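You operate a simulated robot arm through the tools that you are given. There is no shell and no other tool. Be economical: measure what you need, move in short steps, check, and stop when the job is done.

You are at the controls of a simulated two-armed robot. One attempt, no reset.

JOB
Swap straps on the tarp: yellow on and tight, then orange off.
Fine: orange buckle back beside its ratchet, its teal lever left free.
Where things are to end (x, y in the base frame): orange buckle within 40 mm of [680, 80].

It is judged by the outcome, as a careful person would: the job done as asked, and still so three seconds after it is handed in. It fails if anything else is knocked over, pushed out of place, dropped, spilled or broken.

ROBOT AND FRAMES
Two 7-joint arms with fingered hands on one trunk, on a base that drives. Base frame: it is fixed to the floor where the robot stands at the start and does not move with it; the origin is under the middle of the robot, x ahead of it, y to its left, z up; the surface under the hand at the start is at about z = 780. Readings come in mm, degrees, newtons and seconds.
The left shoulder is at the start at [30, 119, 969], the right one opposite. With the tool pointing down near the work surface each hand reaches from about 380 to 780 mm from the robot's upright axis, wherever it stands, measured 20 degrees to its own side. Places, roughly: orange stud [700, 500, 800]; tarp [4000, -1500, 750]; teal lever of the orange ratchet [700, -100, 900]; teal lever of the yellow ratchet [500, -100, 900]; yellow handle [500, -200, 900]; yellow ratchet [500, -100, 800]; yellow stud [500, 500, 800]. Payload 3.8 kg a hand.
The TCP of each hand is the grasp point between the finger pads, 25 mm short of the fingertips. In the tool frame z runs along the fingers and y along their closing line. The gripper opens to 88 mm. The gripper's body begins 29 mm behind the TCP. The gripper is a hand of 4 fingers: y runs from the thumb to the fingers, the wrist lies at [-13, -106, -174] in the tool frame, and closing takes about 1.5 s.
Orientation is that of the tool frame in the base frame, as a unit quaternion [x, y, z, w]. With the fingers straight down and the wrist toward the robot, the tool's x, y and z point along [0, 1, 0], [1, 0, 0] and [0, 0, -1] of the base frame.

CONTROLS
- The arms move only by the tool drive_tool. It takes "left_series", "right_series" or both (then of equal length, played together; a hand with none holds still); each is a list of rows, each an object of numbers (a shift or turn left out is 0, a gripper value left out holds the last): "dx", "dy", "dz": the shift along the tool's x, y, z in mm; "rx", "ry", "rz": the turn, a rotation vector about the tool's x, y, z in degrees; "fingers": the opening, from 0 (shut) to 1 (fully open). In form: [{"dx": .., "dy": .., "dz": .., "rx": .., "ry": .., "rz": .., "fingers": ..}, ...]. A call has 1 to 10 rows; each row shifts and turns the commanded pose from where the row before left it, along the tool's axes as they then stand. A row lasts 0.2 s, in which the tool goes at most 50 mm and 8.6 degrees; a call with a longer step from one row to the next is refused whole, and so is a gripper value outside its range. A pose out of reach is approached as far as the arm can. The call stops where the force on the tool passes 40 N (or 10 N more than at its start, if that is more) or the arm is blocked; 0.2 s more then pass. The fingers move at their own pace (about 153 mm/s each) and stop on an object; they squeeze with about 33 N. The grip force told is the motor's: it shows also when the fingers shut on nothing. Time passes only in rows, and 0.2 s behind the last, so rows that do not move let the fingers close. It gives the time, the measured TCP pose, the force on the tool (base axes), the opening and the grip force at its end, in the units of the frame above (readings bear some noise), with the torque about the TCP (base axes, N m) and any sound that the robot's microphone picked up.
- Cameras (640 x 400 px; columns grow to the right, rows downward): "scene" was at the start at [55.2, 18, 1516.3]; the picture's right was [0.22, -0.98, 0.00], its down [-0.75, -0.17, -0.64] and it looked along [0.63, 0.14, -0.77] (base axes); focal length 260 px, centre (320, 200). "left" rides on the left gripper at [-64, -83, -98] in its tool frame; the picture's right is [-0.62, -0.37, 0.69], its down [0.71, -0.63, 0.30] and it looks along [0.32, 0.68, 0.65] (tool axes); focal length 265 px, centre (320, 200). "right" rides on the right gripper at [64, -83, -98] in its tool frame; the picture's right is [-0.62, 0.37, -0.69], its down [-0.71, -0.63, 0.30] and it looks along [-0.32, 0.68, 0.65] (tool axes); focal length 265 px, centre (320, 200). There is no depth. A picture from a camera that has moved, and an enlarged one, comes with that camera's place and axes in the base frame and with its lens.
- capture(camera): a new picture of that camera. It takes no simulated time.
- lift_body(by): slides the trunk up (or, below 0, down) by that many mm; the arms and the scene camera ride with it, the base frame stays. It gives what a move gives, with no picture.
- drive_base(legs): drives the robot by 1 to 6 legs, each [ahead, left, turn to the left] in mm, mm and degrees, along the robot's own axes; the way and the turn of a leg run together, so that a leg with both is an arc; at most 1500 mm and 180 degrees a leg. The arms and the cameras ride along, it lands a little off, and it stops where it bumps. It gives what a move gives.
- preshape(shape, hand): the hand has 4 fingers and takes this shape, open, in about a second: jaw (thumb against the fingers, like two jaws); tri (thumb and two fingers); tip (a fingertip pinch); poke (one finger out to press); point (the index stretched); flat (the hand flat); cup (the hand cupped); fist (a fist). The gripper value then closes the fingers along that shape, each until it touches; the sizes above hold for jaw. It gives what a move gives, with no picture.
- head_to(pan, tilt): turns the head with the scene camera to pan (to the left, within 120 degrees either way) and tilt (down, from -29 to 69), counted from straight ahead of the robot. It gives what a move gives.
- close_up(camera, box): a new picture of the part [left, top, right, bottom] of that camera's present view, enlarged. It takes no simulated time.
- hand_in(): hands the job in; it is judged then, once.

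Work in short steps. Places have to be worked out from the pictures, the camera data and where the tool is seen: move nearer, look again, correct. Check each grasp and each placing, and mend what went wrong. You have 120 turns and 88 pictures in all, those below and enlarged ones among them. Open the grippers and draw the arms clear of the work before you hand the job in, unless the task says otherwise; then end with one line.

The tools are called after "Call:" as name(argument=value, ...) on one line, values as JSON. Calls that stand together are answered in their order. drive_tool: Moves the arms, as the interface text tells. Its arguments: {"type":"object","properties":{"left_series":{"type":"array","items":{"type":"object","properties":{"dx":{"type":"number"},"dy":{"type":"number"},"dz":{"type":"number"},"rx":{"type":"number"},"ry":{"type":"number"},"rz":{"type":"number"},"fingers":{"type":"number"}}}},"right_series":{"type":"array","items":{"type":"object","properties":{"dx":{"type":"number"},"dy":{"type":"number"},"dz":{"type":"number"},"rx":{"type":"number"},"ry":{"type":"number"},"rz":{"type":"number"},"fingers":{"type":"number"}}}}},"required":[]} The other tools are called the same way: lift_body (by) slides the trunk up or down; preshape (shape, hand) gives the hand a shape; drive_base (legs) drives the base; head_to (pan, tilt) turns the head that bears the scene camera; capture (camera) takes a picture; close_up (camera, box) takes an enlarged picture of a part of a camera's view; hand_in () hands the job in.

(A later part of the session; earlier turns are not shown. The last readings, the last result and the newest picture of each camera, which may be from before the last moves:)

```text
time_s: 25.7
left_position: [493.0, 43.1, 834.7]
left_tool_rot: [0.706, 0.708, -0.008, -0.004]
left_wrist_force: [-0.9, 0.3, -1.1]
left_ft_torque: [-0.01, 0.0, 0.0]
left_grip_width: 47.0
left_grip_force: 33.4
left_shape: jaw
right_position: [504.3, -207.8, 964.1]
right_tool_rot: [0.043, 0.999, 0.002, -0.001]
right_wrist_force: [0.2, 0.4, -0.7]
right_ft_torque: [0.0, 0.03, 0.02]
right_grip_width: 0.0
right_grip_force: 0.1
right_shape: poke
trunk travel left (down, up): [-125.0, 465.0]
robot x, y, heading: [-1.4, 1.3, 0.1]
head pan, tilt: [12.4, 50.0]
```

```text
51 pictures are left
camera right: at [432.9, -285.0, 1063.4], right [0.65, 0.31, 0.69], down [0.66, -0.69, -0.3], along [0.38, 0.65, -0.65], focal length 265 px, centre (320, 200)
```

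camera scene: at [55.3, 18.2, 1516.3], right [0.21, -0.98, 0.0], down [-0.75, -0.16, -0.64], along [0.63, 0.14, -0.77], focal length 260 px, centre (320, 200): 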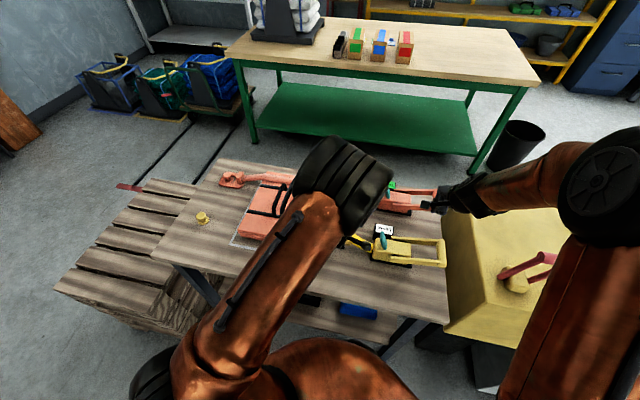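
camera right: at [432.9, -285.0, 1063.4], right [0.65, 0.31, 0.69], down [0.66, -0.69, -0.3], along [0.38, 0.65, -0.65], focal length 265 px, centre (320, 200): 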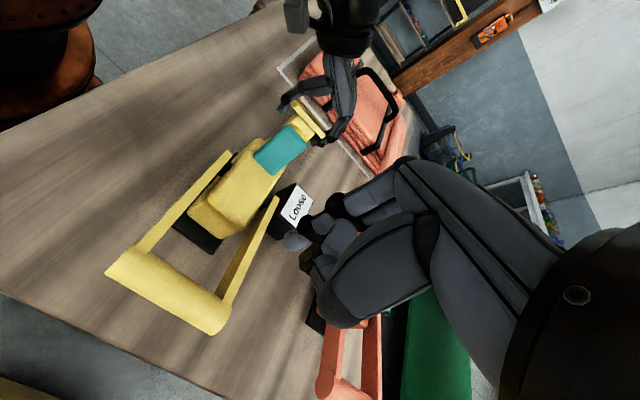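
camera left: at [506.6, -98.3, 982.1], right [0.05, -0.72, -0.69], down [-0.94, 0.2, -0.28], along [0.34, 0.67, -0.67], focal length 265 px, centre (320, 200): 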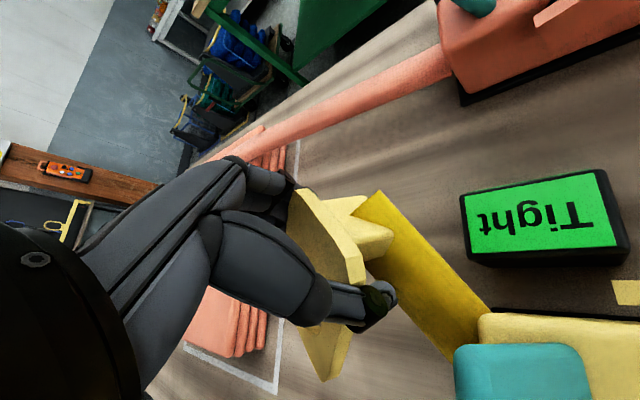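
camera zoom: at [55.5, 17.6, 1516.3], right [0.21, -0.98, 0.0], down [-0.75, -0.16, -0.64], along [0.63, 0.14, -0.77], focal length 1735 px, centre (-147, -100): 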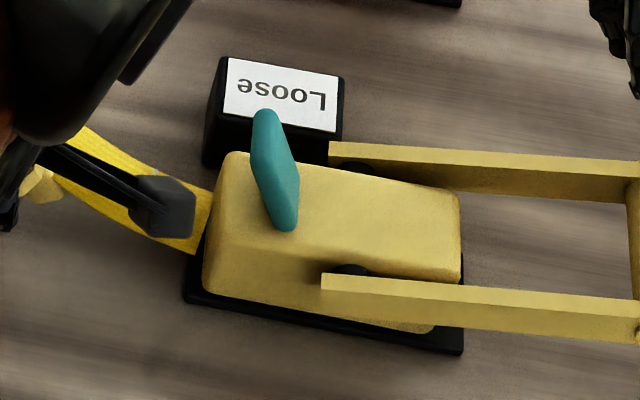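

The lever is a paddle about 30 mm wide in x. It runs from its foot at about [475, -85, 838] to its top at about [483, -67, 888], leaning towards +y. I bring the right fingertip behind it, at about y -118 and tip z 870.

Call:
drive_tool(right_series=[{"dx": 10, "dy": 20, "dz": 15, "rz": -5}, {"dx": 10, "dy": 20, "dz": 15}, {"dx": 2, "dy": 22, "dz": 20}, {"dy": 24, "dz": 19}])

Call:
capture(camera="right")

```text
time_s: 26.7
left_position: [492.8, 43.3, 835.1]
left_tool_rot: [0.706, 0.708, -0.008, -0.004]
left_wrist_force: [0.5, 0.9, -1.7]
left_ft_torque: [-0.01, -0.02, 0.02]
left_grip_width: 47.1
left_grip_force: 33.0
left_shape: jaw
right_position: [484.7, -121.7, 895.2]
right_tool_rot: [-0.001, 1.0, 0.0, 0.0]
right_wrist_force: [0.3, 0.0, 0.8]
right_ft_torque: [0.0, 0.02, -0.01]
right_grip_width: 0.1
right_grip_force: 0.1
right_shape: poke
trunk travel left (down, up): [-125.0, 465.0]
robot x, y, heading: [1.0, 0.7, -0.1]
head pan, tilt: [12.4, 50.0]
```

```text
50 pictures are left
camera right: at [419.8, -204.8, 994.2], right [0.62, 0.37, 0.69], down [0.71, -0.63, -0.3], along [0.33, 0.68, -0.65], focal length 265 px, centre (320, 200)
```

right: 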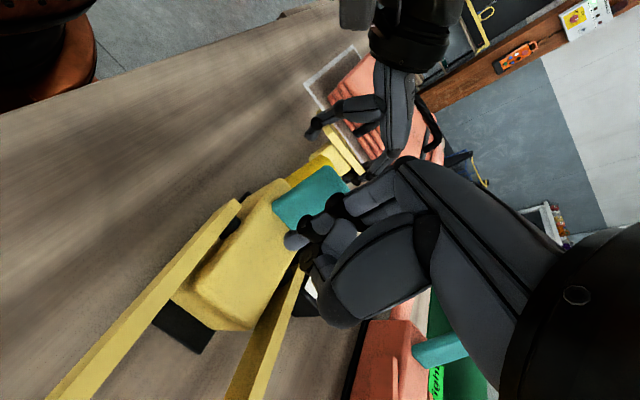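

The fingertip is right behind the paddle. I push towards +y in small steps, watching the force.

Call:
drive_tool(right_series=[{"dy": 10}, {"dy": 10}, {"dy": 8}, {"dy": 6}, {"dy": 6}, {"dy": 6}])

Call:
capture(camera="right")

```text
time_s: 28.1
left_position: [492.3, 42.1, 834.7]
left_tool_rot: [0.707, 0.708, -0.007, -0.005]
left_wrist_force: [-0.4, -0.2, -2.1]
left_ft_torque: [0.01, 0.0, 0.01]
left_grip_width: 46.9
left_grip_force: 32.5
left_shape: jaw
right_position: [483.3, -80.8, 895.6]
right_tool_rot: [0.003, 1.0, 0.001, 0.001]
right_wrist_force: [0.4, -19.8, 10.2]
right_ft_torque: [0.01, -0.05, -0.07]
right_grip_width: 0.0
right_grip_force: 0.1
right_shape: poke
trunk travel left (down, up): [-125.0, 465.0]
robot x, y, heading: [-2.5, -2.3, -0.1]
head pan, tilt: [12.4, 50.0]
```

```text
49 pictures are left
camera right: at [418.7, -162.4, 994.9], right [0.62, 0.37, 0.69], down [0.71, -0.63, -0.3], along [0.33, 0.68, -0.65], focal length 265 px, centre (320, 200)
```

right: 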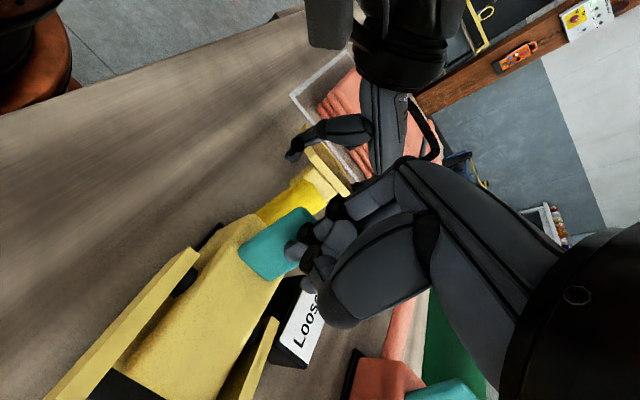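

The lever pushes back with about 20 N as it moves. I hold it there and test-pull the buckle with the left hand.

Call:
drive_tool(left_series=[{"dx": 10}, {"dx": 10}, {"dx": 10}, {"dx": 10}], right_series=[{"dy": 4}, {"dy": 2}, {}, {}])

```text
time_s: 29.1
left_position: [491.3, 75.0, 835.0]
left_tool_rot: [0.709, 0.705, -0.008, -0.004]
left_wrist_force: [-4.8, -26.7, -8.5]
left_ft_torque: [-0.29, 0.02, 0.11]
left_grip_width: 46.0
left_grip_force: 33.3
left_shape: jaw
right_position: [483.4, -73.0, 897.3]
right_tool_rot: [0.002, 1.0, 0.004, 0.001]
right_wrist_force: [0.3, -26.4, 20.4]
right_ft_torque: [-0.14, -0.06, -0.05]
right_grip_width: 0.1
right_grip_force: 0.0
right_shape: poke
trunk travel left (down, up): [-125.0, 465.0]
robot x, y, heading: [-1.5, -2.7, 0.1]
head pan, tilt: [12.4, 50.0]
```

The strap still holds, but the lever is turning; its surface now pushes back and up. I ease the left pull and follow the lever further, forward and down.

Call:
drive_tool(left_series=[{"dx": -8}, {"dx": -8}, {"dx": -4}, {}, {}, {}], right_series=[{"dy": 4, "dz": 4}, {"dy": 5, "dz": 5}, {"dy": 5, "dz": 6}, {"dy": 5, "dz": 6}, {"dy": 4, "dz": 5}, {}])

Call:
capture(camera="right")

```text
time_s: 29.5
left_position: [489.6, 68.5, 834.9]
left_tool_rot: [0.71, 0.704, -0.009, -0.005]
left_wrist_force: [-1.8, -14.1, -5.0]
left_ft_torque: [-0.17, 0.02, 0.08]
left_grip_width: 45.9
left_grip_force: 33.2
left_shape: jaw
right_position: [483.9, -72.4, 897.9]
right_tool_rot: [0.005, 1.0, 0.0, 0.004]
right_wrist_force: [-7.6, -21.9, 24.2]
right_ft_torque: [-0.09, -0.04, -0.01]
right_grip_width: 0.1
right_grip_force: 0.0
right_shape: poke
trunk travel left (down, up): [-125.0, 465.0]
robot x, y, heading: [-1.6, -4.1, -0.2]
head pan, tilt: [12.4, 50.0]
stopped in row 1 (right hand): the force on the tool passed its limit at 46 N (the readings are from after the stop); the commanded pose is now the measured one
```

```text
48 pictures are left
camera right: at [417.9, -156.6, 996.1], right [0.62, 0.36, 0.7], down [0.71, -0.64, -0.3], along [0.34, 0.68, -0.65], focal length 265 px, centre (320, 200)
```

right: 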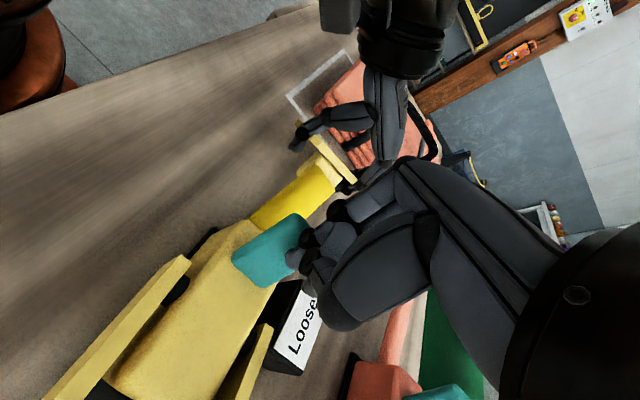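

The lever hit a stop, or just a stiff spring, with little travel, so the release is probably the other way. I back off, go over the lever, and try pulling it towards -y from its front face.

Call:
drive_tool(left_series=[{"dx": -6}, {"dx": -6}, {}, {}, {}, {}, {}], right_series=[{"dy": -14, "dz": -6}, {"dz": -30}, {"dy": 22, "dz": -4}, {"dy": 26}, {"dz": 20}, {"dz": 20}, {}])

Call:
capture(camera="right")

```text
time_s: 31.1
left_position: [492.5, 62.6, 832.4]
left_tool_rot: [0.707, 0.707, -0.009, -0.004]
left_wrist_force: [-1.2, -3.5, -2.3]
left_ft_torque: [-0.06, 0.0, 0.01]
left_grip_width: 46.0
left_grip_force: 33.0
left_shape: jaw
right_position: [483.8, -34.4, 893.4]
right_tool_rot: [0.002, 1.0, 0.0, 0.002]
right_wrist_force: [1.1, -1.1, 0.4]
right_ft_torque: [0.01, -0.03, -0.01]
right_grip_width: 0.2
right_grip_force: 0.1
right_shape: poke
trunk travel left (down, up): [-125.0, 465.0]
robot x, y, heading: [-2.3, 0.9, -0.1]
head pan, tilt: [12.4, 50.0]
```

```text
47 pictures are left
camera right: at [418.5, -116.5, 993.5], right [0.62, 0.37, 0.7], down [0.71, -0.63, -0.3], along [0.33, 0.68, -0.65], focal length 265 px, centre (320, 200)
```

right: 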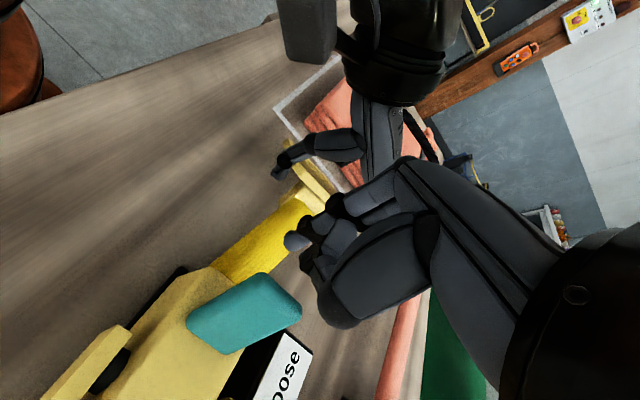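

The finger is in front of the paddle. I pull towards -y in steps.

Call:
drive_tool(right_series=[{"dy": -10}, {"dy": -10}, {"dy": -8}, {"dy": -8}, {"dy": -8}, {"dy": -8}])

Call:
capture(camera="right")

```text
time_s: 32.5
left_position: [494.6, 64.0, 833.2]
left_tool_rot: [0.706, 0.708, -0.009, -0.005]
left_wrist_force: [0.0, -0.4, -2.1]
left_ft_torque: [-0.04, -0.06, 0.01]
left_grip_width: 45.9
left_grip_force: 32.9
left_shape: jaw
right_position: [484.8, -86.2, 895.2]
right_tool_rot: [0.002, 1.0, -0.001, 0.001]
right_wrist_force: [0.4, -0.4, 0.4]
right_ft_torque: [0.0, 0.02, 0.01]
right_grip_width: 0.3
right_grip_force: 0.2
right_shape: poke
trunk travel left (down, up): [-125.0, 465.0]
robot x, y, heading: [-1.2, -0.3, -0.3]
head pan, tilt: [12.4, 50.0]
```

```text
46 pictures are left
camera right: at [419.5, -168.0, 994.1], right [0.62, 0.37, 0.7], down [0.71, -0.63, -0.3], along [0.33, 0.68, -0.65], focal length 265 px, centre (320, 200)
```

right: 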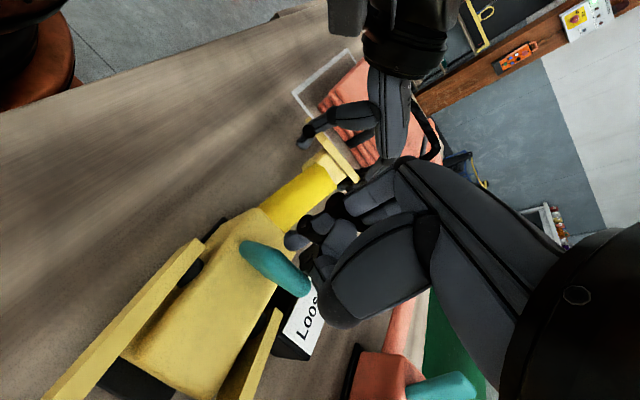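

The lever swung back freely and the left tension vanished. I test-pull the buckle with the lever held back.

Call:
drive_tool(left_series=[{"dx": 10}, {"dx": 10}, {"dx": 10}, {"dx": 10}])

```text
time_s: 33.5
left_position: [492.3, 102.6, 833.5]
left_tool_rot: [0.707, 0.707, -0.01, -0.004]
left_wrist_force: [-0.8, -0.8, -1.1]
left_ft_torque: [-0.01, -0.05, -0.01]
left_grip_width: 45.9
left_grip_force: 32.8
left_shape: jaw
right_position: [483.8, -84.6, 894.8]
right_tool_rot: [0.001, 1.0, 0.0, 0.001]
right_wrist_force: [-0.6, 0.1, 0.2]
right_ft_torque: [-0.02, 0.02, 0.0]
right_grip_width: 0.0
right_grip_force: 0.1
right_shape: poke
trunk travel left (down, up): [-125.0, 465.0]
robot x, y, heading: [2.0, -1.6, -0.2]
head pan, tilt: [12.4, 50.0]
```

The strap now pays out freely. I keep the lever held and raise the buckle, then yaw the hand, drawing out slack for the flip.

Call:
drive_tool(left_series=[{"dz": -35, "dx": 5, "dy": -8}, {"dz": -40, "dx": 10, "dy": -8}, {"dz": -40, "dx": 10, "dy": -7}, {"dz": -35, "dx": 5}, {"rz": -8.5}, {"rz": -8.5}, {"rz": -8.5}, {"rz": -8.5}, {"rz": -8.5}, {"rz": -8.5}])

Call:
drive_tool(left_series=[{"rz": -8.5}, {"rz": -8.5}, {"rz": -8.5}, {"rz": -8.5}, {"rz": -5}])

Call:
capture(camera="left")

Call:
capture(camera="scene")

```text
time_s: 35.7
left_position: [472.7, 134.7, 985.2]
left_tool_rot: [0.333, 0.943, -0.007, -0.007]
left_wrist_force: [-0.2, -0.2, -0.8]
left_ft_torque: [0.03, -0.02, -0.01]
left_grip_width: 46.1
left_grip_force: 32.7
left_shape: jaw
right_position: [485.1, -85.3, 895.3]
right_tool_rot: [0.001, 1.0, 0.0, 0.002]
right_wrist_force: [-0.4, 0.6, 0.2]
right_ft_torque: [0.0, 0.05, 0.0]
right_grip_width: 0.0
right_grip_force: 0.0
right_shape: poke
trunk travel left (down, up): [-125.0, 465.0]
robot x, y, heading: [0.0, -0.0, -0.2]
head pan, tilt: [12.4, 50.0]
```

```text
time_s: 36.9
left_position: [472.8, 135.8, 983.4]
left_tool_rot: [-0.001, 1.0, -0.005, -0.01]
left_wrist_force: [1.4, 0.8, -3.0]
left_ft_torque: [0.04, 0.0, 0.03]
left_grip_width: 45.7
left_grip_force: 33.2
left_shape: jaw
right_position: [484.5, -85.0, 895.1]
right_tool_rot: [0.002, 1.0, -0.001, 0.002]
right_wrist_force: [0.2, -0.8, 0.6]
right_ft_torque: [0.03, -0.02, -0.01]
right_grip_width: 0.1
right_grip_force: 0.1
right_shape: poke
trunk travel left (down, up): [-125.0, 465.0]
robot x, y, heading: [-2.6, -2.0, 0.2]
head pan, tilt: [12.4, 50.0]
```

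```text
45 pictures are left
camera left: at [538.6, 51.9, 1083.3], right [0.61, -0.37, -0.7], down [-0.72, -0.63, -0.29], along [-0.34, 0.68, -0.65], focal length 265 px, centre (320, 200)
```

left: 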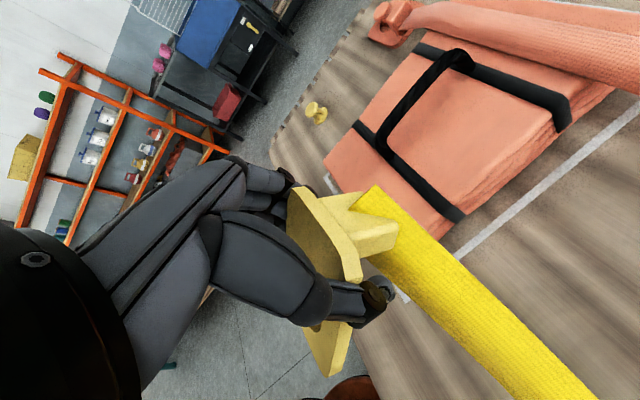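

```text
44 pictures are left
camera scene: at [55.3, 17.2, 1516.3], right [0.21, -0.98, 0.0], down [-0.75, -0.16, -0.64], along [0.63, 0.14, -0.77], focal length 260 px, centre (320, 200)
```

scene: 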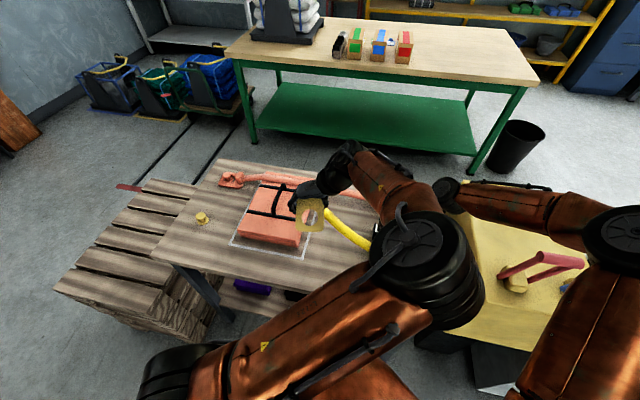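

The strap pays out well and the grip is firm. Now I pitch the left hand to point forward, so the plate hangs hole-end down.

Call:
drive_tool(left_series=[{"ry": -8.5}, {"ry": -8.5}, {"ry": -8.5}, {"ry": -8.5}, {"ry": -8.5}, {"ry": -8.5}, {"ry": -8.5}, {"ry": -8.5}])

Call:
capture(camera="left")

Call:
capture(camera="scene")

```text
time_s: 38.7
left_position: [475.2, 131.7, 989.6]
left_tool_rot: [-0.015, 0.831, -0.018, 0.555]
left_wrist_force: [-0.2, -0.7, -1.4]
left_ft_torque: [0.01, 0.03, 0.04]
left_grip_width: 45.5
left_grip_force: 32.5
left_shape: jaw
right_position: [484.2, -85.7, 893.4]
right_tool_rot: [0.004, 1.0, 0.001, -0.001]
right_wrist_force: [0.2, 0.2, -0.1]
right_ft_torque: [-0.01, 0.0, -0.05]
right_grip_width: 0.0
right_grip_force: 0.1
right_shape: poke
trunk travel left (down, up): [-125.0, 465.0]
robot x, y, heading: [2.1, 1.0, -0.0]
head pan, tilt: [12.4, 50.0]
```

```text
43 pictures are left
camera left: at [408.6, 53.2, 1091.7], right [0.88, -0.35, 0.32], down [0.01, -0.67, -0.75], along [0.47, 0.66, -0.58], focal length 265 px, centre (320, 200)
```

left: 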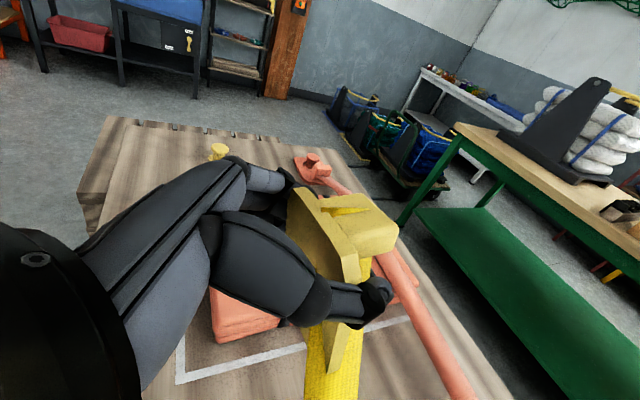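

```text
42 pictures are left
camera scene: at [55.2, 17.2, 1516.3], right [0.21, -0.98, 0.0], down [-0.75, -0.16, -0.64], along [0.63, 0.14, -0.77], focal length 260 px, centre (320, 200)
```

scene: 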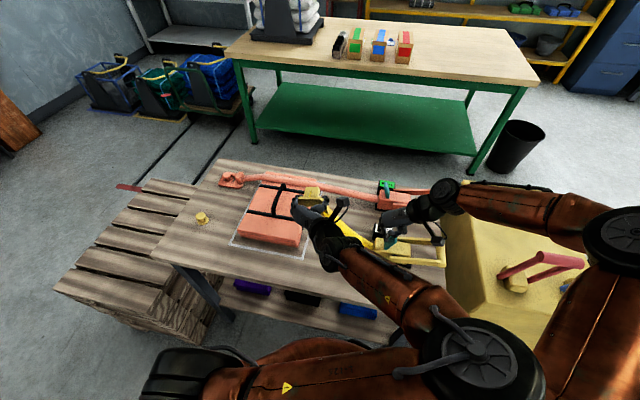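

The flip works: the plate is now about vertical with the tab uppermost on the far side. I pitch a little more and lower it over the clear front area near [455, 100].

Call:
drive_tool(left_series=[{"ry": -8.5}, {"dx": 30, "dy": -8, "dz": 2.4}, {"dx": 30, "dy": -8, "dz": 2.4}, {"dx": 30, "dy": -8, "dz": 2.4}, {"dx": 30, "dy": -7, "dz": 2.4}])

Call:
close_up(camera="scene", box=[270, 170, 420, 280])

Call:
capture(camera="left")

```text
time_s: 39.9
left_position: [453.4, 102.5, 865.2]
left_tool_rot: [-0.002, 0.791, -0.003, 0.611]
left_wrist_force: [0.3, 0.0, -1.6]
left_ft_torque: [-0.02, 0.06, -0.03]
left_grip_width: 45.9
left_grip_force: 32.7
left_shape: jaw
right_position: [484.5, -84.8, 896.3]
right_tool_rot: [0.002, 1.0, 0.0, 0.002]
right_wrist_force: [-0.4, 0.1, -0.7]
right_ft_torque: [0.0, -0.04, 0.01]
right_grip_width: 0.0
right_grip_force: 0.0
right_shape: poke
trunk travel left (down, up): [-125.0, 465.0]
robot x, y, heading: [-0.3, -0.6, -0.1]
head pan, tilt: [12.4, 50.0]
```

```text
3.64 times, centred on (345, 225) of scene
camera zoom: at [55.4, 17.3, 1516.3], right [0.21, -0.98, 0.0], down [-0.75, -0.16, -0.64], along [0.63, 0.14, -0.77], focal length 946 px, centre (229, 109)
```

zoom: 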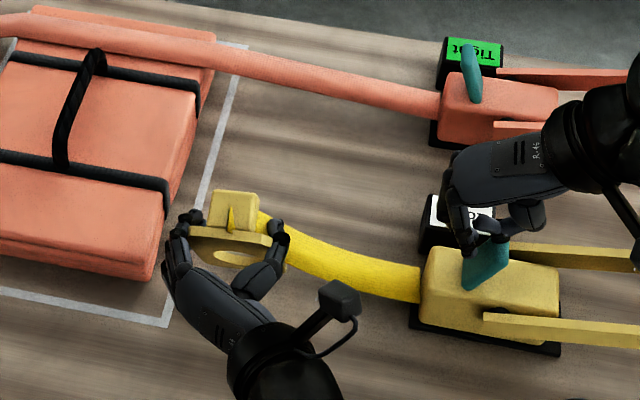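

```text
40 pictures are left
camera left: at [374.3, 20.1, 954.1], right [0.83, -0.37, 0.43], down [0.11, -0.63, -0.76], along [0.55, 0.68, -0.48], focal length 265 px, centre (320, 200)
```

left: 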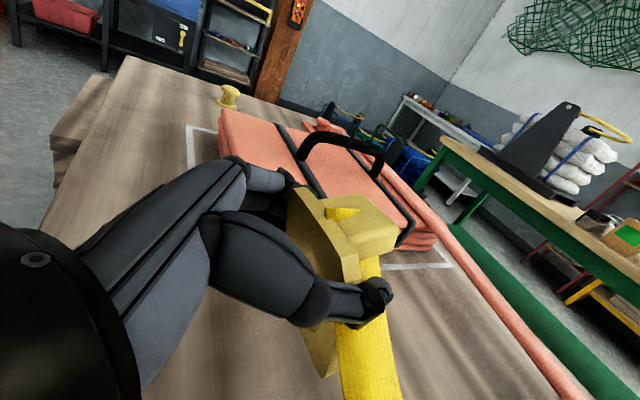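

The plate stands upright, its lower edge perhaps 20 mm above the table. I lower it until it touches.

Call:
drive_tool(left_series=[{"dx": 7, "dz": 1.7}, {"dx": 7, "dz": 1.7}, {"dx": 5, "dz": 1.2}, {"dx": 4, "dz": 1}, {}])

```text
time_s: 41.0
left_position: [453.1, 103.1, 850.3]
left_tool_rot: [0.0, 0.783, 0.001, 0.622]
left_wrist_force: [-6.2, -1.1, 25.9]
left_ft_torque: [0.31, 0.02, 0.09]
left_grip_width: 46.1
left_grip_force: 33.1
left_shape: jaw
right_position: [483.9, -85.1, 895.8]
right_tool_rot: [0.002, 1.0, 0.0, 0.002]
right_wrist_force: [0.2, 0.4, 0.1]
right_ft_torque: [-0.02, 0.01, -0.01]
right_grip_width: 0.4
right_grip_force: 0.0
right_shape: poke
trunk travel left (down, up): [-125.0, 465.0]
robot x, y, heading: [0.8, -5.0, -0.3]
head pan, tilt: [12.4, 50.0]
stopped in row 5 (left hand): the force on the tool passed its limit at 41 N (the readings are from after the stop); the commanded pose is now the measured one
```

It touches: the lower edge is on the table, about 70 mm below the grip. I tip the tab end back towards me by moving along an arc around that edge, with a little more pitch.

Call:
drive_tool(left_series=[{"dx": -4}, {"dx": 2, "dz": -6, "ry": -3}, {"dx": 2.5, "dz": -6, "ry": -3}, {"dx": 3, "dz": -6, "ry": -3}, {"dx": 4, "dz": -6, "ry": -3}, {"dx": 5, "dz": -6, "ry": -2}, {"dx": 5, "dz": -6}])

Call:
close_up(camera="scene", box=[270, 170, 420, 280])

Call:
capture(camera="left")

```text
time_s: 42.6
left_position: [416.8, 102.9, 832.0]
left_tool_rot: [-0.002, 0.705, -0.002, 0.709]
left_wrist_force: [3.1, -0.7, 8.3]
left_ft_torque: [0.12, -0.64, -0.03]
left_grip_width: 45.4
left_grip_force: 32.9
left_shape: jaw
right_position: [484.0, -85.8, 895.9]
right_tool_rot: [0.001, 1.0, 0.0, 0.002]
right_wrist_force: [0.4, -0.9, 0.1]
right_ft_torque: [0.02, 0.0, 0.0]
right_grip_width: 0.0
right_grip_force: 0.1
right_shape: poke
trunk travel left (down, up): [-125.0, 465.0]
robot x, y, heading: [-0.7, 3.5, -0.0]
head pan, tilt: [12.4, 50.0]
```

```text
3.64 times, centred on (345, 225) of scene
camera zoom: at [54.4, 16.8, 1516.4], right [0.21, -0.98, 0.0], down [-0.75, -0.16, -0.64], along [0.63, 0.14, -0.77], focal length 946 px, centre (229, 109)
```

zoom: 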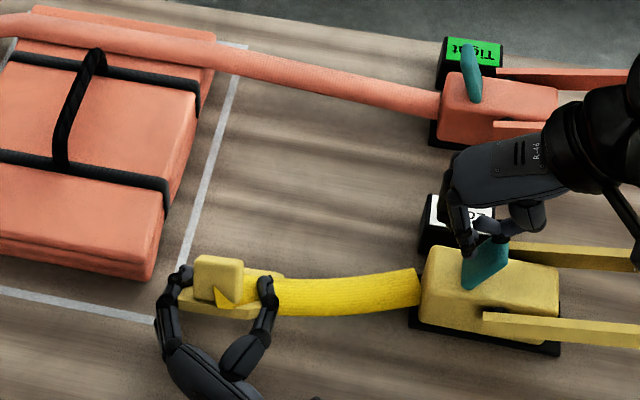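

```text
38 pictures are left
camera left: at [317.8, 19.8, 897.5], right [0.69, -0.37, 0.62], down [0.31, -0.63, -0.71], along [0.66, 0.68, -0.32], focal length 265 px, centre (320, 200)
```

left: 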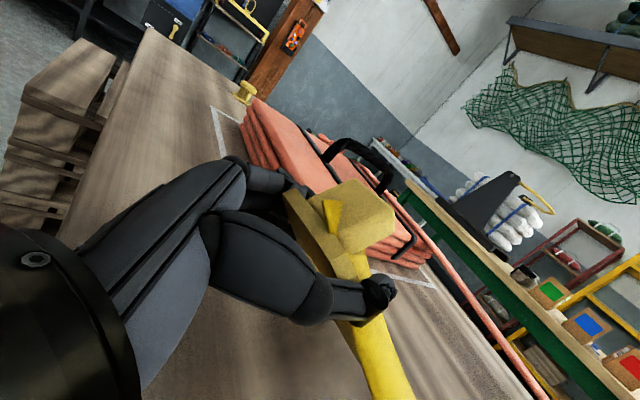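

The plate is tipped back, tab side up, at about 45°. I lower it further, then open and withdraw backwards.

Call:
drive_tool(left_series=[{"dx": 6, "dz": -5}, {"dx": 6, "dz": -5}, {"dx": 4, "dz": -3}, {"fingers": 0.7}, {"fingers": 1.0}, {"dz": -10}, {"dz": -15}, {"dz": -25}, {"dz": -35}])

Call:
close_up(camera="scene", box=[270, 170, 420, 280])

Call:
capture(camera="left")

```text
time_s: 43.4
left_position: [406.4, 102.3, 823.5]
left_tool_rot: [0.001, 0.7, 0.0, 0.715]
left_wrist_force: [-4.1, -2.0, 12.0]
left_ft_torque: [-0.58, 1.02, 0.03]
left_grip_width: 41.0
left_grip_force: 32.7
left_shape: jaw
right_position: [483.5, -85.1, 895.1]
right_tool_rot: [0.001, 1.0, -0.001, 0.003]
right_wrist_force: [0.8, -0.1, 0.1]
right_ft_torque: [0.01, 0.0, -0.02]
right_grip_width: 0.1
right_grip_force: 0.0
right_shape: poke
trunk travel left (down, up): [-125.0, 465.0]
robot x, y, heading: [1.2, -2.8, -0.0]
head pan, tilt: [12.4, 50.0]
stopped in row 3 (left hand): the force on the tool passed its limit at 49 N (the readings are from after the stop); the commanded pose is now the measured one
```

```text
3.64 times, centred on (345, 225) of scene
camera zoom: at [53.7, 16.7, 1516.3], right [0.21, -0.98, 0.0], down [-0.75, -0.16, -0.64], along [0.63, 0.14, -0.77], focal length 946 px, centre (229, 109)
```

zoom: 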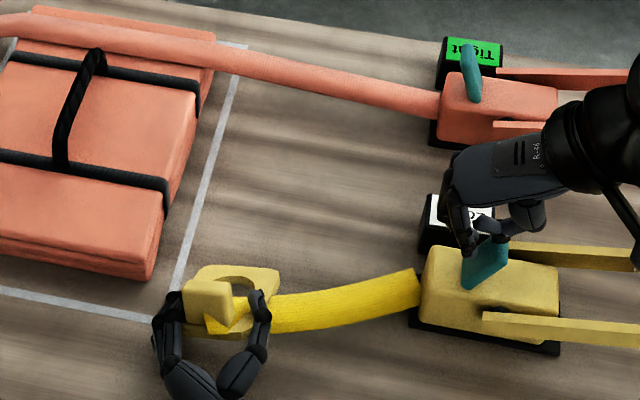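

```text
36 pictures are left
camera left: at [306.9, 19.3, 886.8], right [0.68, -0.37, 0.63], down [0.32, -0.63, -0.71], along [0.66, 0.68, -0.31], focal length 265 px, centre (320, 200)
```

left: 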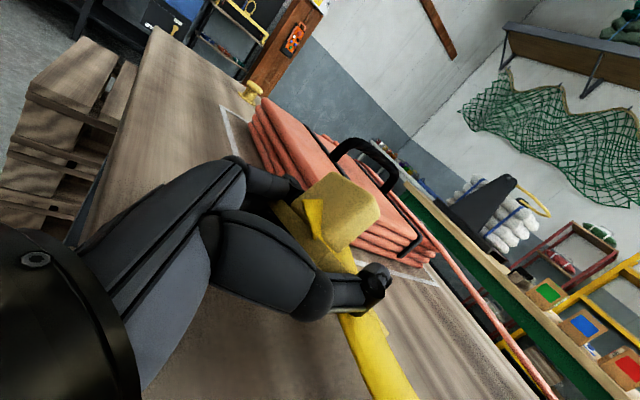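

The plate is now tab-up, only slightly inclined. I open the fingers and withdraw straight back.

Call:
drive_tool(left_series=[{"fingers": 0.7}, {"fingers": 1.0}, {}, {"dz": -10, "dx": -2}, {"dz": -15}, {"dz": -25}, {"dz": -35}, {"dx": -40}, {"dx": -45}])

Call:
close_up(camera="scene", box=[270, 170, 420, 280])

```text
time_s: 45.1
left_position: [374.5, 103.2, 869.4]
left_tool_rot: [0.0, 0.631, -0.004, 0.776]
left_wrist_force: [0.1, -0.5, -0.1]
left_ft_torque: [0.02, 0.0, -0.01]
left_grip_width: 87.6
left_grip_force: 0.0
left_shape: jaw
right_position: [485.2, -84.9, 895.3]
right_tool_rot: [0.002, 1.0, -0.001, 0.001]
right_wrist_force: [-0.3, -0.4, -0.3]
right_ft_torque: [-0.02, 0.04, 0.02]
right_grip_width: 0.0
right_grip_force: 0.1
right_shape: poke
trunk travel left (down, up): [-125.0, 465.0]
robot x, y, heading: [0.6, 0.9, 0.1]
head pan, tilt: [12.4, 50.0]
stopped in row 8 (left hand): the arm was blocked; the commanded pose is now the measured one
```

```text
3.64 times, centred on (345, 225) of scene
camera zoom: at [55.0, 17.2, 1516.3], right [0.21, -0.98, 0.0], down [-0.75, -0.16, -0.64], along [0.63, 0.14, -0.77], focal length 946 px, centre (229, 109)
```

zoom: 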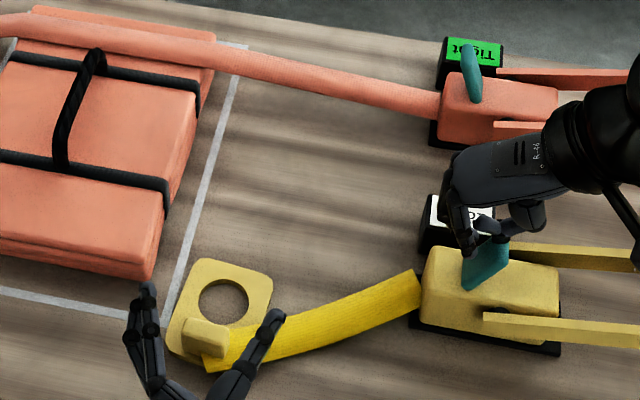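

The buckle lies flat and right side up: hole about [442, 109], tab about [397, 114], hole pointing +x. I now raise the left hand, pitch it back down and yaw it round to -90° for regrasping the tab.

Call:
drive_tool(left_series=[{"ry": 8.5, "dx": -10}, {"ry": 8.5, "dx": -15}, {"ry": 8.5, "dx": -20}, {"ry": 8.5, "dx": -20}, {"ry": 8.5, "dx": -15, "dz": -5}, {"ry": 8.5, "dz": -15}, {"ry": 8.5, "dz": -15}, {"ry": 8.5, "dz": -15}, {"ry": 8.5, "dz": -15}, {"ry": 8.5, "dz": -15}])

Call:
drive_tool(left_series=[{"ry": 8.5}, {"ry": 8}, {"rz": 8.5}, {"rz": 8.5}, {"rz": 8.5}, {"rz": 8.5}, {"rz": 8.5}, {"rz": 8.5}, {"rz": 8.5}, {"rz": 8.5}])

Call:
drive_tool(left_series=[{"rz": 8.5}, {"rz": 8.5}, {"rz": 8.5}, {"rz": 8.5}, {"rz": 8.5}, {"rz": 8.5}, {"rz": 8.5}, {"rz": 8.5}, {"rz": 8.5}, {"rz": 8.5}])

```text
time_s: 47.3
left_position: [330.0, 104.9, 1002.6]
left_tool_rot: [0.001, 0.989, -0.005, 0.145]
left_wrist_force: [-0.4, 0.7, -0.7]
left_ft_torque: [0.05, -0.03, 0.0]
left_grip_width: 87.8
left_grip_force: 0.1
left_shape: jaw
right_position: [483.4, -85.2, 895.4]
right_tool_rot: [0.001, 1.0, 0.0, 0.002]
right_wrist_force: [0.2, 0.6, -1.6]
right_ft_torque: [0.02, -0.01, 0.02]
right_grip_width: 0.2
right_grip_force: 0.1
right_shape: poke
trunk travel left (down, up): [-125.0, 465.0]
robot x, y, heading: [-0.1, 1.0, -0.1]
head pan, tilt: [12.4, 50.0]
```

```text
time_s: 49.5
left_position: [347.7, 95.5, 1008.9]
left_tool_rot: [0.562, 0.827, -0.001, 0.002]
left_wrist_force: [-0.3, 0.4, -0.1]
left_ft_torque: [0.0, -0.02, 0.0]
left_grip_width: 87.9
left_grip_force: 0.1
left_shape: jaw
left hand out of reach, approached as far as the arm can: row 9, 10
right_position: [484.7, -83.8, 894.1]
right_tool_rot: [0.002, 1.0, 0.0, 0.002]
right_wrist_force: [-0.2, 0.9, 0.1]
right_ft_torque: [-0.05, 0.01, 0.02]
right_grip_width: 0.0
right_grip_force: 0.0
right_shape: poke
trunk travel left (down, up): [-125.0, 465.0]
robot x, y, heading: [-2.0, 0.1, -0.2]
head pan, tilt: [12.4, 50.0]
```

```text
time_s: 51.7
left_position: [363.5, 90.1, 1014.3]
left_tool_rot: [0.973, 0.23, 0.001, 0.004]
left_wrist_force: [-0.7, 0.3, 0.2]
left_ft_torque: [-0.01, 0.03, -0.02]
left_grip_width: 87.7
left_grip_force: 0.0
left_shape: jaw
left hand out of reach, approached as far as the arm can: row 1, 2, 3
right_position: [482.5, -85.7, 895.5]
right_tool_rot: [0.001, 1.0, 0.0, 0.002]
right_wrist_force: [1.2, 0.1, -0.3]
right_ft_torque: [0.01, -0.01, -0.02]
right_grip_width: 0.0
right_grip_force: 0.0
right_shape: poke
trunk travel left (down, up): [-125.0, 465.0]
robot x, y, heading: [-0.3, -2.3, -0.3]
head pan, tilt: [12.4, 50.0]
```

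The yaw is now -63°. I finish the yaw to about -90° and come above the tab at about [397, 114], then look.

Call:
drive_tool(left_series=[{"rz": 8.5}, {"rz": 8.5}, {"rz": 8.5}, {"dx": 17, "dy": -12, "dz": 30}, {"dx": 17, "dy": -12, "dz": 30}, {"dz": 40}, {"dz": 40}])

Call:
capture(camera="left")

```text
time_s: 53.3
left_position: [398.1, 112.3, 872.0]
left_tool_rot: [1.0, 0.012, 0.003, 0.003]
left_wrist_force: [0.7, -0.2, 0.6]
left_ft_torque: [0.02, 0.0, 0.01]
left_grip_width: 87.5
left_grip_force: 0.1
left_shape: jaw
right_position: [484.7, -85.0, 896.4]
right_tool_rot: [0.001, 1.0, 0.0, 0.002]
right_wrist_force: [0.3, 0.6, -0.4]
right_ft_torque: [0.0, 0.0, -0.03]
right_grip_width: 0.0
right_grip_force: 0.2
right_shape: poke
trunk travel left (down, up): [-125.0, 465.0]
robot x, y, heading: [0.4, 2.0, -0.3]
head pan, tilt: [12.4, 50.0]
```

```text
34 pictures are left
camera left: at [331.5, 194.2, 971.0], right [-0.63, 0.35, -0.7], down [0.7, 0.64, -0.31], along [0.34, -0.68, -0.65], focal length 265 px, centre (320, 200)
```

left: 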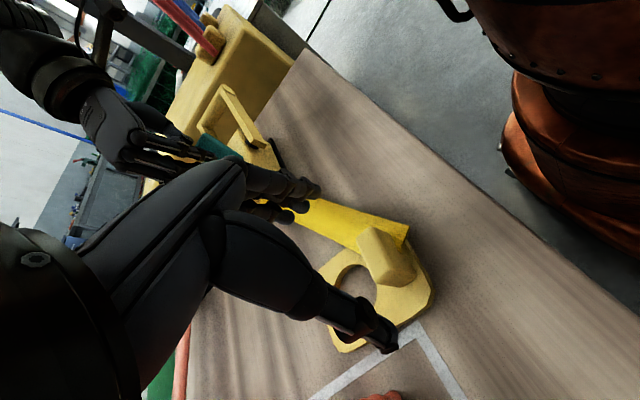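

The tab centre reads about [394, 107]. I correct, then descend until the fingertips nearly rest on the plate.

Call:
drive_tool(left_series=[{"dx": -4, "dy": 5, "dz": 25}, {"dz": 25}, {"dz": 8}, {"dz": 3}])

Call:
capture(camera="left")

```text
time_s: 54.3
left_position: [395.6, 107.1, 811.5]
left_tool_rot: [1.0, 0.01, 0.002, 0.003]
left_wrist_force: [0.7, -0.4, -0.4]
left_ft_torque: [0.02, -0.01, 0.02]
left_grip_width: 87.9
left_grip_force: 0.1
left_shape: jaw
right_position: [484.6, -84.2, 895.5]
right_tool_rot: [0.001, 1.0, 0.0, 0.001]
right_wrist_force: [-0.2, 0.4, 0.1]
right_ft_torque: [0.03, 0.01, 0.0]
right_grip_width: 0.1
right_grip_force: 0.1
right_shape: poke
trunk travel left (down, up): [-125.0, 465.0]
robot x, y, heading: [0.6, -0.4, 0.1]
head pan, tilt: [12.4, 50.0]
```

```text
33 pictures are left
camera left: at [329.1, 189.1, 910.1], right [-0.63, 0.35, -0.7], down [0.7, 0.64, -0.3], along [0.34, -0.68, -0.65], focal length 265 px, centre (320, 200)
```

left: 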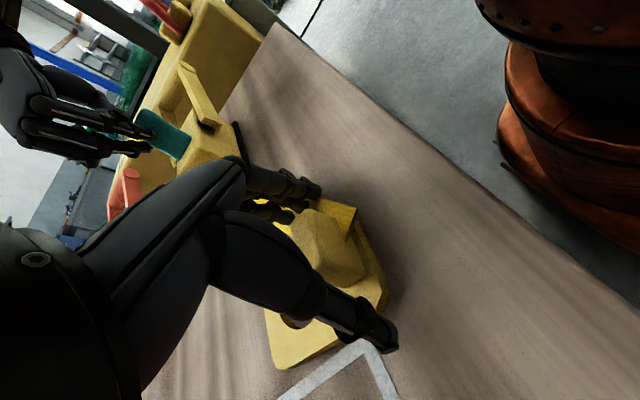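

No contact yet; the open tips may be outside the plate edges. I raise 3 mm so the tips close above the plate onto the tab.

Call:
drive_tool(left_series=[{"dz": -3}, {"fingers": 0.0}, {}, {}, {}, {}, {}])

Call:
capture(camera="left")

```text
time_s: 55.9
left_position: [394.6, 106.9, 815.0]
left_tool_rot: [1.0, 0.012, 0.002, 0.002]
left_wrist_force: [1.2, 0.4, 1.1]
left_ft_torque: [-0.06, 0.02, 0.06]
left_grip_width: 27.1
left_grip_force: 33.1
left_shape: jaw
right_position: [484.3, -83.8, 895.1]
right_tool_rot: [0.003, 1.0, 0.0, 0.002]
right_wrist_force: [-0.7, -0.3, -0.3]
right_ft_torque: [0.0, 0.03, 0.01]
right_grip_width: 0.1
right_grip_force: 0.1
right_shape: poke
trunk travel left (down, up): [-125.0, 465.0]
robot x, y, heading: [1.9, -2.8, -0.1]
head pan, tilt: [12.4, 50.0]
```

```text
32 pictures are left
camera left: at [328.3, 189.2, 913.7], right [-0.62, 0.35, -0.7], down [0.7, 0.64, -0.3], along [0.34, -0.68, -0.65], focal length 265 px, centre (320, 200)
```

left: 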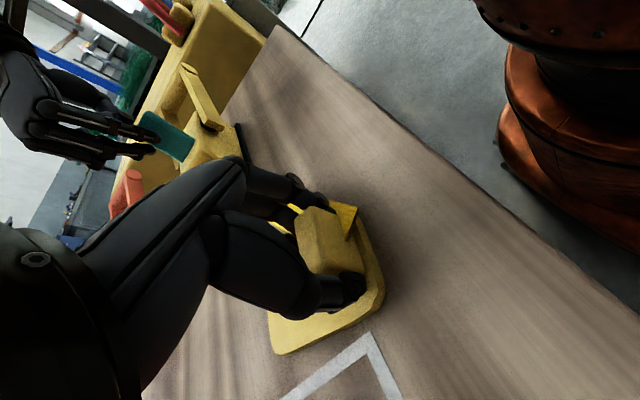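

The tab is gripped between thumb and fingers. I lift 40 mm and check that it holds.

Call:
drive_tool(left_series=[{"dz": -8}, {"dz": -10}, {"dz": -12}, {"dz": -12}, {}])

Call:
capture(camera="left")

```text
time_s: 57.1
left_position: [394.3, 107.7, 856.8]
left_tool_rot: [1.0, 0.011, 0.003, 0.002]
left_wrist_force: [0.1, -0.4, -2.5]
left_ft_torque: [-0.04, -0.01, 0.01]
left_grip_width: 26.3
left_grip_force: 32.6
left_shape: jaw
right_position: [484.4, -84.7, 895.4]
right_tool_rot: [0.002, 1.0, 0.0, 0.001]
right_wrist_force: [0.0, 0.2, -0.7]
right_ft_torque: [-0.02, -0.02, -0.02]
right_grip_width: 0.0
right_grip_force: 0.0
right_shape: poke
trunk travel left (down, up): [-125.0, 465.0]
robot x, y, heading: [-1.6, -2.2, -0.0]
head pan, tilt: [12.4, 50.0]
```

```text
31 pictures are left
camera left: at [327.4, 189.4, 956.1], right [-0.63, 0.35, -0.7], down [0.7, 0.64, -0.31], along [0.34, -0.68, -0.65], focal length 265 px, centre (320, 200)
```

left: 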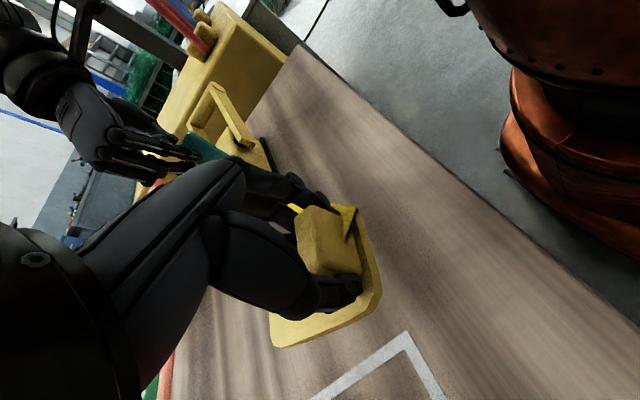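

It is held level. I raise it, move out to about [480, 160, 965] and yaw back to 0, so the hole points to +y.

Call:
drive_tool(left_series=[{"dz": -25, "dx": 15, "dy": -10}, {"dz": -28, "dx": 22, "dy": -14}, {"dz": -28, "dx": 24, "dy": -14}, {"dz": -28, "dx": 24, "dy": -14}, {"rz": -8.5}, {"rz": -8.5}, {"rz": -8.5}, {"rz": -8.5}, {"rz": -8.5}, {"rz": -8.5}])

Call:
drive_tool(left_series=[{"rz": -8.5}, {"rz": -8.5}, {"rz": -8.5}, {"rz": -8.5}, {"rz": -4}])

Call:
capture(camera="left")

```text
time_s: 59.3
left_position: [476.6, 162.2, 966.8]
left_tool_rot: [0.897, 0.442, 0.001, 0.004]
left_wrist_force: [0.6, -0.4, -1.8]
left_ft_torque: [-0.05, 0.04, 0.01]
left_grip_width: 25.7
left_grip_force: 32.6
left_shape: jaw
right_position: [484.3, -85.9, 895.6]
right_tool_rot: [0.002, 1.0, 0.0, 0.002]
right_wrist_force: [-0.2, -0.1, 0.3]
right_ft_torque: [0.01, 0.0, 0.0]
right_grip_width: 0.0
right_grip_force: 0.0
right_shape: poke
trunk travel left (down, up): [-125.0, 465.0]
robot x, y, heading: [1.0, -1.5, -0.1]
head pan, tilt: [12.4, 50.0]
```

```text
time_s: 60.5
left_position: [477.0, 163.4, 965.4]
left_tool_rot: [0.704, 0.71, 0.0, 0.004]
left_wrist_force: [-0.1, -0.7, -1.4]
left_ft_torque: [-0.01, 0.06, -0.05]
left_grip_width: 26.1
left_grip_force: 32.8
left_shape: jaw
right_position: [484.2, -84.7, 895.9]
right_tool_rot: [0.001, 1.0, 0.001, 0.001]
right_wrist_force: [-0.6, 0.1, 0.2]
right_ft_torque: [0.02, -0.01, -0.01]
right_grip_width: 0.0
right_grip_force: 0.1
right_shape: poke
trunk travel left (down, up): [-125.0, 465.0]
robot x, y, heading: [1.7, -1.4, -0.3]
head pan, tilt: [12.4, 50.0]
```

```text
30 pictures are left
camera left: at [394.2, 97.8, 1065.7], right [-0.36, -0.63, -0.69], down [-0.63, 0.71, -0.31], along [0.68, 0.33, -0.65], focal length 265 px, centre (320, 200)
```

left: 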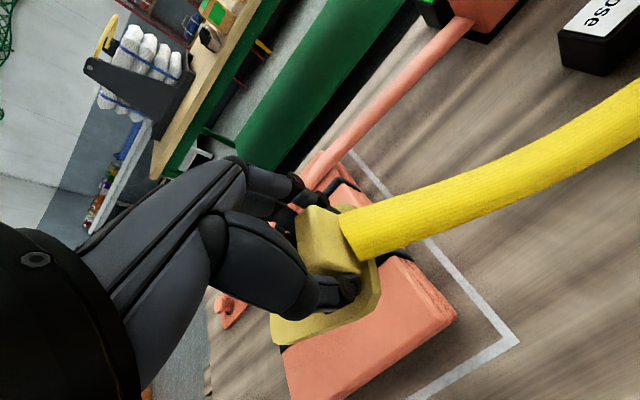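

The strap is untwisted and the buckle is level. I carry it over the bundle to about y 430 and look at the stud.

Call:
drive_tool(left_series=[{"dx": 30}, {"dx": 40}, {"dx": 40}, {"dx": 40}, {"dx": 40}, {"dx": 40}, {"dx": 30}])

Call:
capture(camera="left")

Call:
capture(camera="scene")

```text
time_s: 62.1
left_position: [475.8, 424.4, 964.7]
left_tool_rot: [0.706, 0.708, 0.0, 0.004]
left_wrist_force: [0.0, 1.0, -1.5]
left_ft_torque: [-0.03, 0.01, 0.01]
left_grip_width: 25.8
left_grip_force: 32.6
left_shape: jaw
right_position: [483.8, -85.0, 895.4]
right_tool_rot: [0.002, 1.0, 0.001, 0.001]
right_wrist_force: [0.7, 0.8, 0.2]
right_ft_torque: [0.03, 0.03, 0.04]
right_grip_width: 0.0
right_grip_force: 0.1
right_shape: poke
trunk travel left (down, up): [-125.0, 465.0]
robot x, y, heading: [-3.3, -5.1, -0.2]
head pan, tilt: [12.4, 50.0]
```

```text
29 pictures are left
camera left: at [391.6, 359.8, 1063.9], right [-0.36, -0.63, -0.69], down [-0.63, 0.71, -0.31], along [0.69, 0.32, -0.65], focal length 265 px, centre (320, 200)
```

left: 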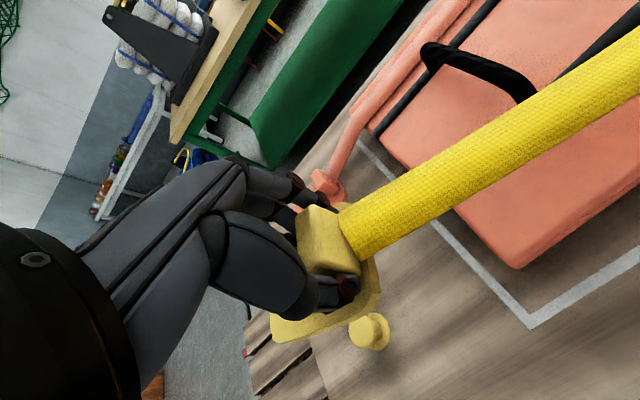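

```text
28 pictures are left
camera scene: at [54.9, 18.1, 1516.3], right [0.21, -0.98, 0.0], down [-0.75, -0.16, -0.64], along [0.63, 0.14, -0.77], focal length 260 px, centre (320, 200)
```

scene: 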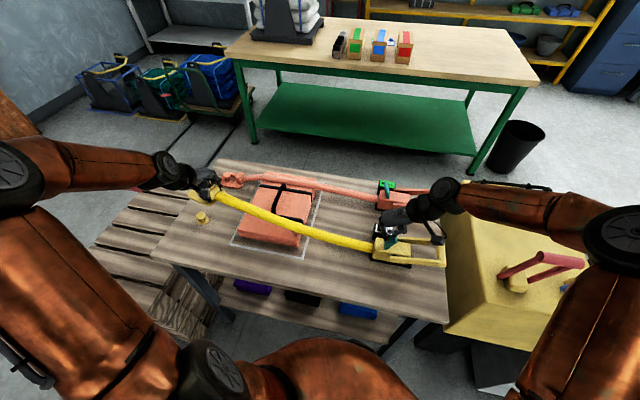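

Both views show stud and buckle. I enlarge them to get accurate positions of the stud and the hole.

Call:
close_up(camera="scene", box=[160, 160, 250, 235])

Call:
close_up(camera="left", box=[240, 190, 440, 370])

```text
5.33 times, centred on (205, 198) of scene
camera zoom: at [54.9, 18.1, 1516.3], right [0.21, -0.98, 0.0], down [-0.75, -0.16, -0.64], along [0.63, 0.14, -0.77], focal length 1388 px, centre (933, 213)
```

zoom: 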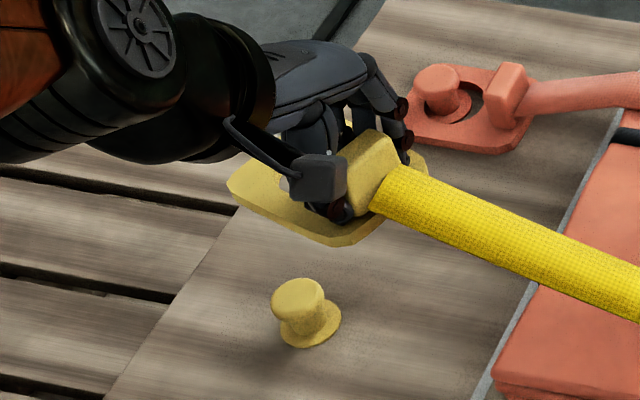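

```text
2.22 times, centred on (340, 280) of left
camera zoom: at [391.6, 359.8, 1063.9], right [-0.36, -0.63, -0.69], down [-0.63, 0.71, -0.31], along [0.69, 0.32, -0.65], focal length 590 px, centre (276, 22)
```

zoom: 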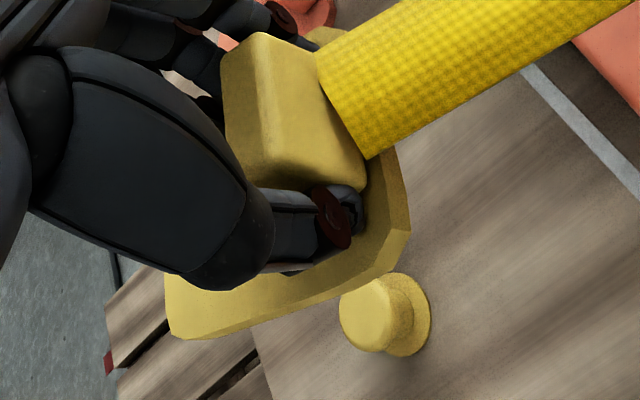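

The stud is at about [478, 518] with cap top z 816. The hole should be about 44 mm ahead of the TCP. I move over and lower to just above the cap, then compare.

Call:
drive_tool(left_series=[{"dx": 25}, {"dx": 25}, {"dz": 30}, {"dz": 35}, {"dz": 30}, {"dz": 8}, {}])

Call:
close_up(camera="scene", box=[160, 170, 250, 245])

Call:
close_up(camera="left", box=[240, 190, 440, 370])

```text
time_s: 63.7
left_position: [476.5, 472.3, 861.4]
left_tool_rot: [0.706, 0.709, -0.001, 0.004]
left_wrist_force: [0.4, -0.7, -2.4]
left_ft_torque: [0.01, 0.02, 0.0]
left_grip_width: 25.7
left_grip_force: 33.1
left_shape: jaw
right_position: [484.7, -85.6, 895.6]
right_tool_rot: [0.002, 1.0, 0.0, 0.002]
right_wrist_force: [-0.1, -0.1, -0.2]
right_ft_torque: [-0.01, -0.03, 0.01]
right_grip_width: 0.1
right_grip_force: 0.1
right_shape: poke
trunk travel left (down, up): [-125.0, 465.0]
robot x, y, heading: [-1.8, 3.7, -0.2]
head pan, tilt: [12.4, 50.0]
```

```text
5.33 times, centred on (205, 208) of scene
camera zoom: at [55.1, 17.6, 1516.3], right [0.21, -0.98, 0.0], down [-0.75, -0.16, -0.64], along [0.63, 0.14, -0.77], focal length 1388 px, centre (933, 160)
```

zoom: 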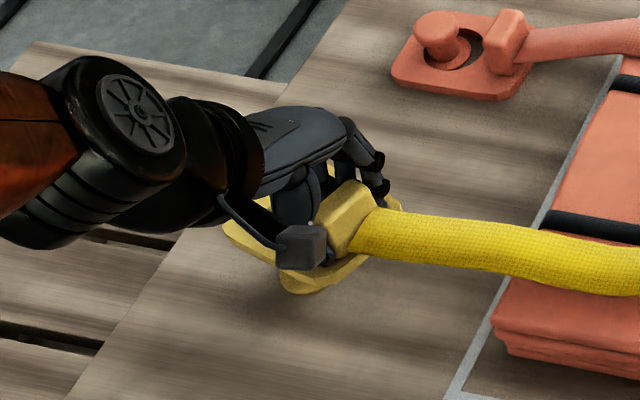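

```text
2.22 times, centred on (340, 280) of left
camera zoom: at [393.0, 407.7, 960.7], right [-0.36, -0.63, -0.69], down [-0.63, 0.71, -0.31], along [0.68, 0.32, -0.65], focal length 590 px, centre (276, 22)
```

zoom: 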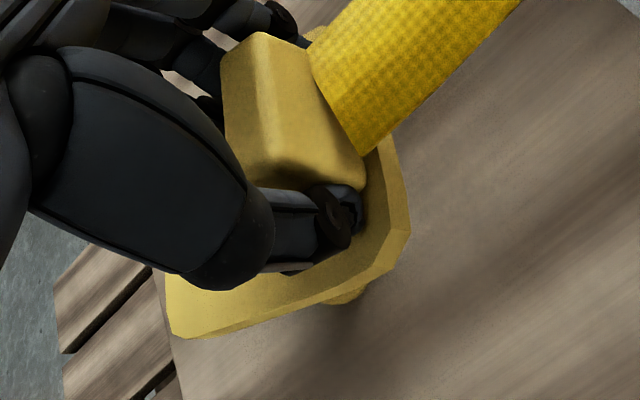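

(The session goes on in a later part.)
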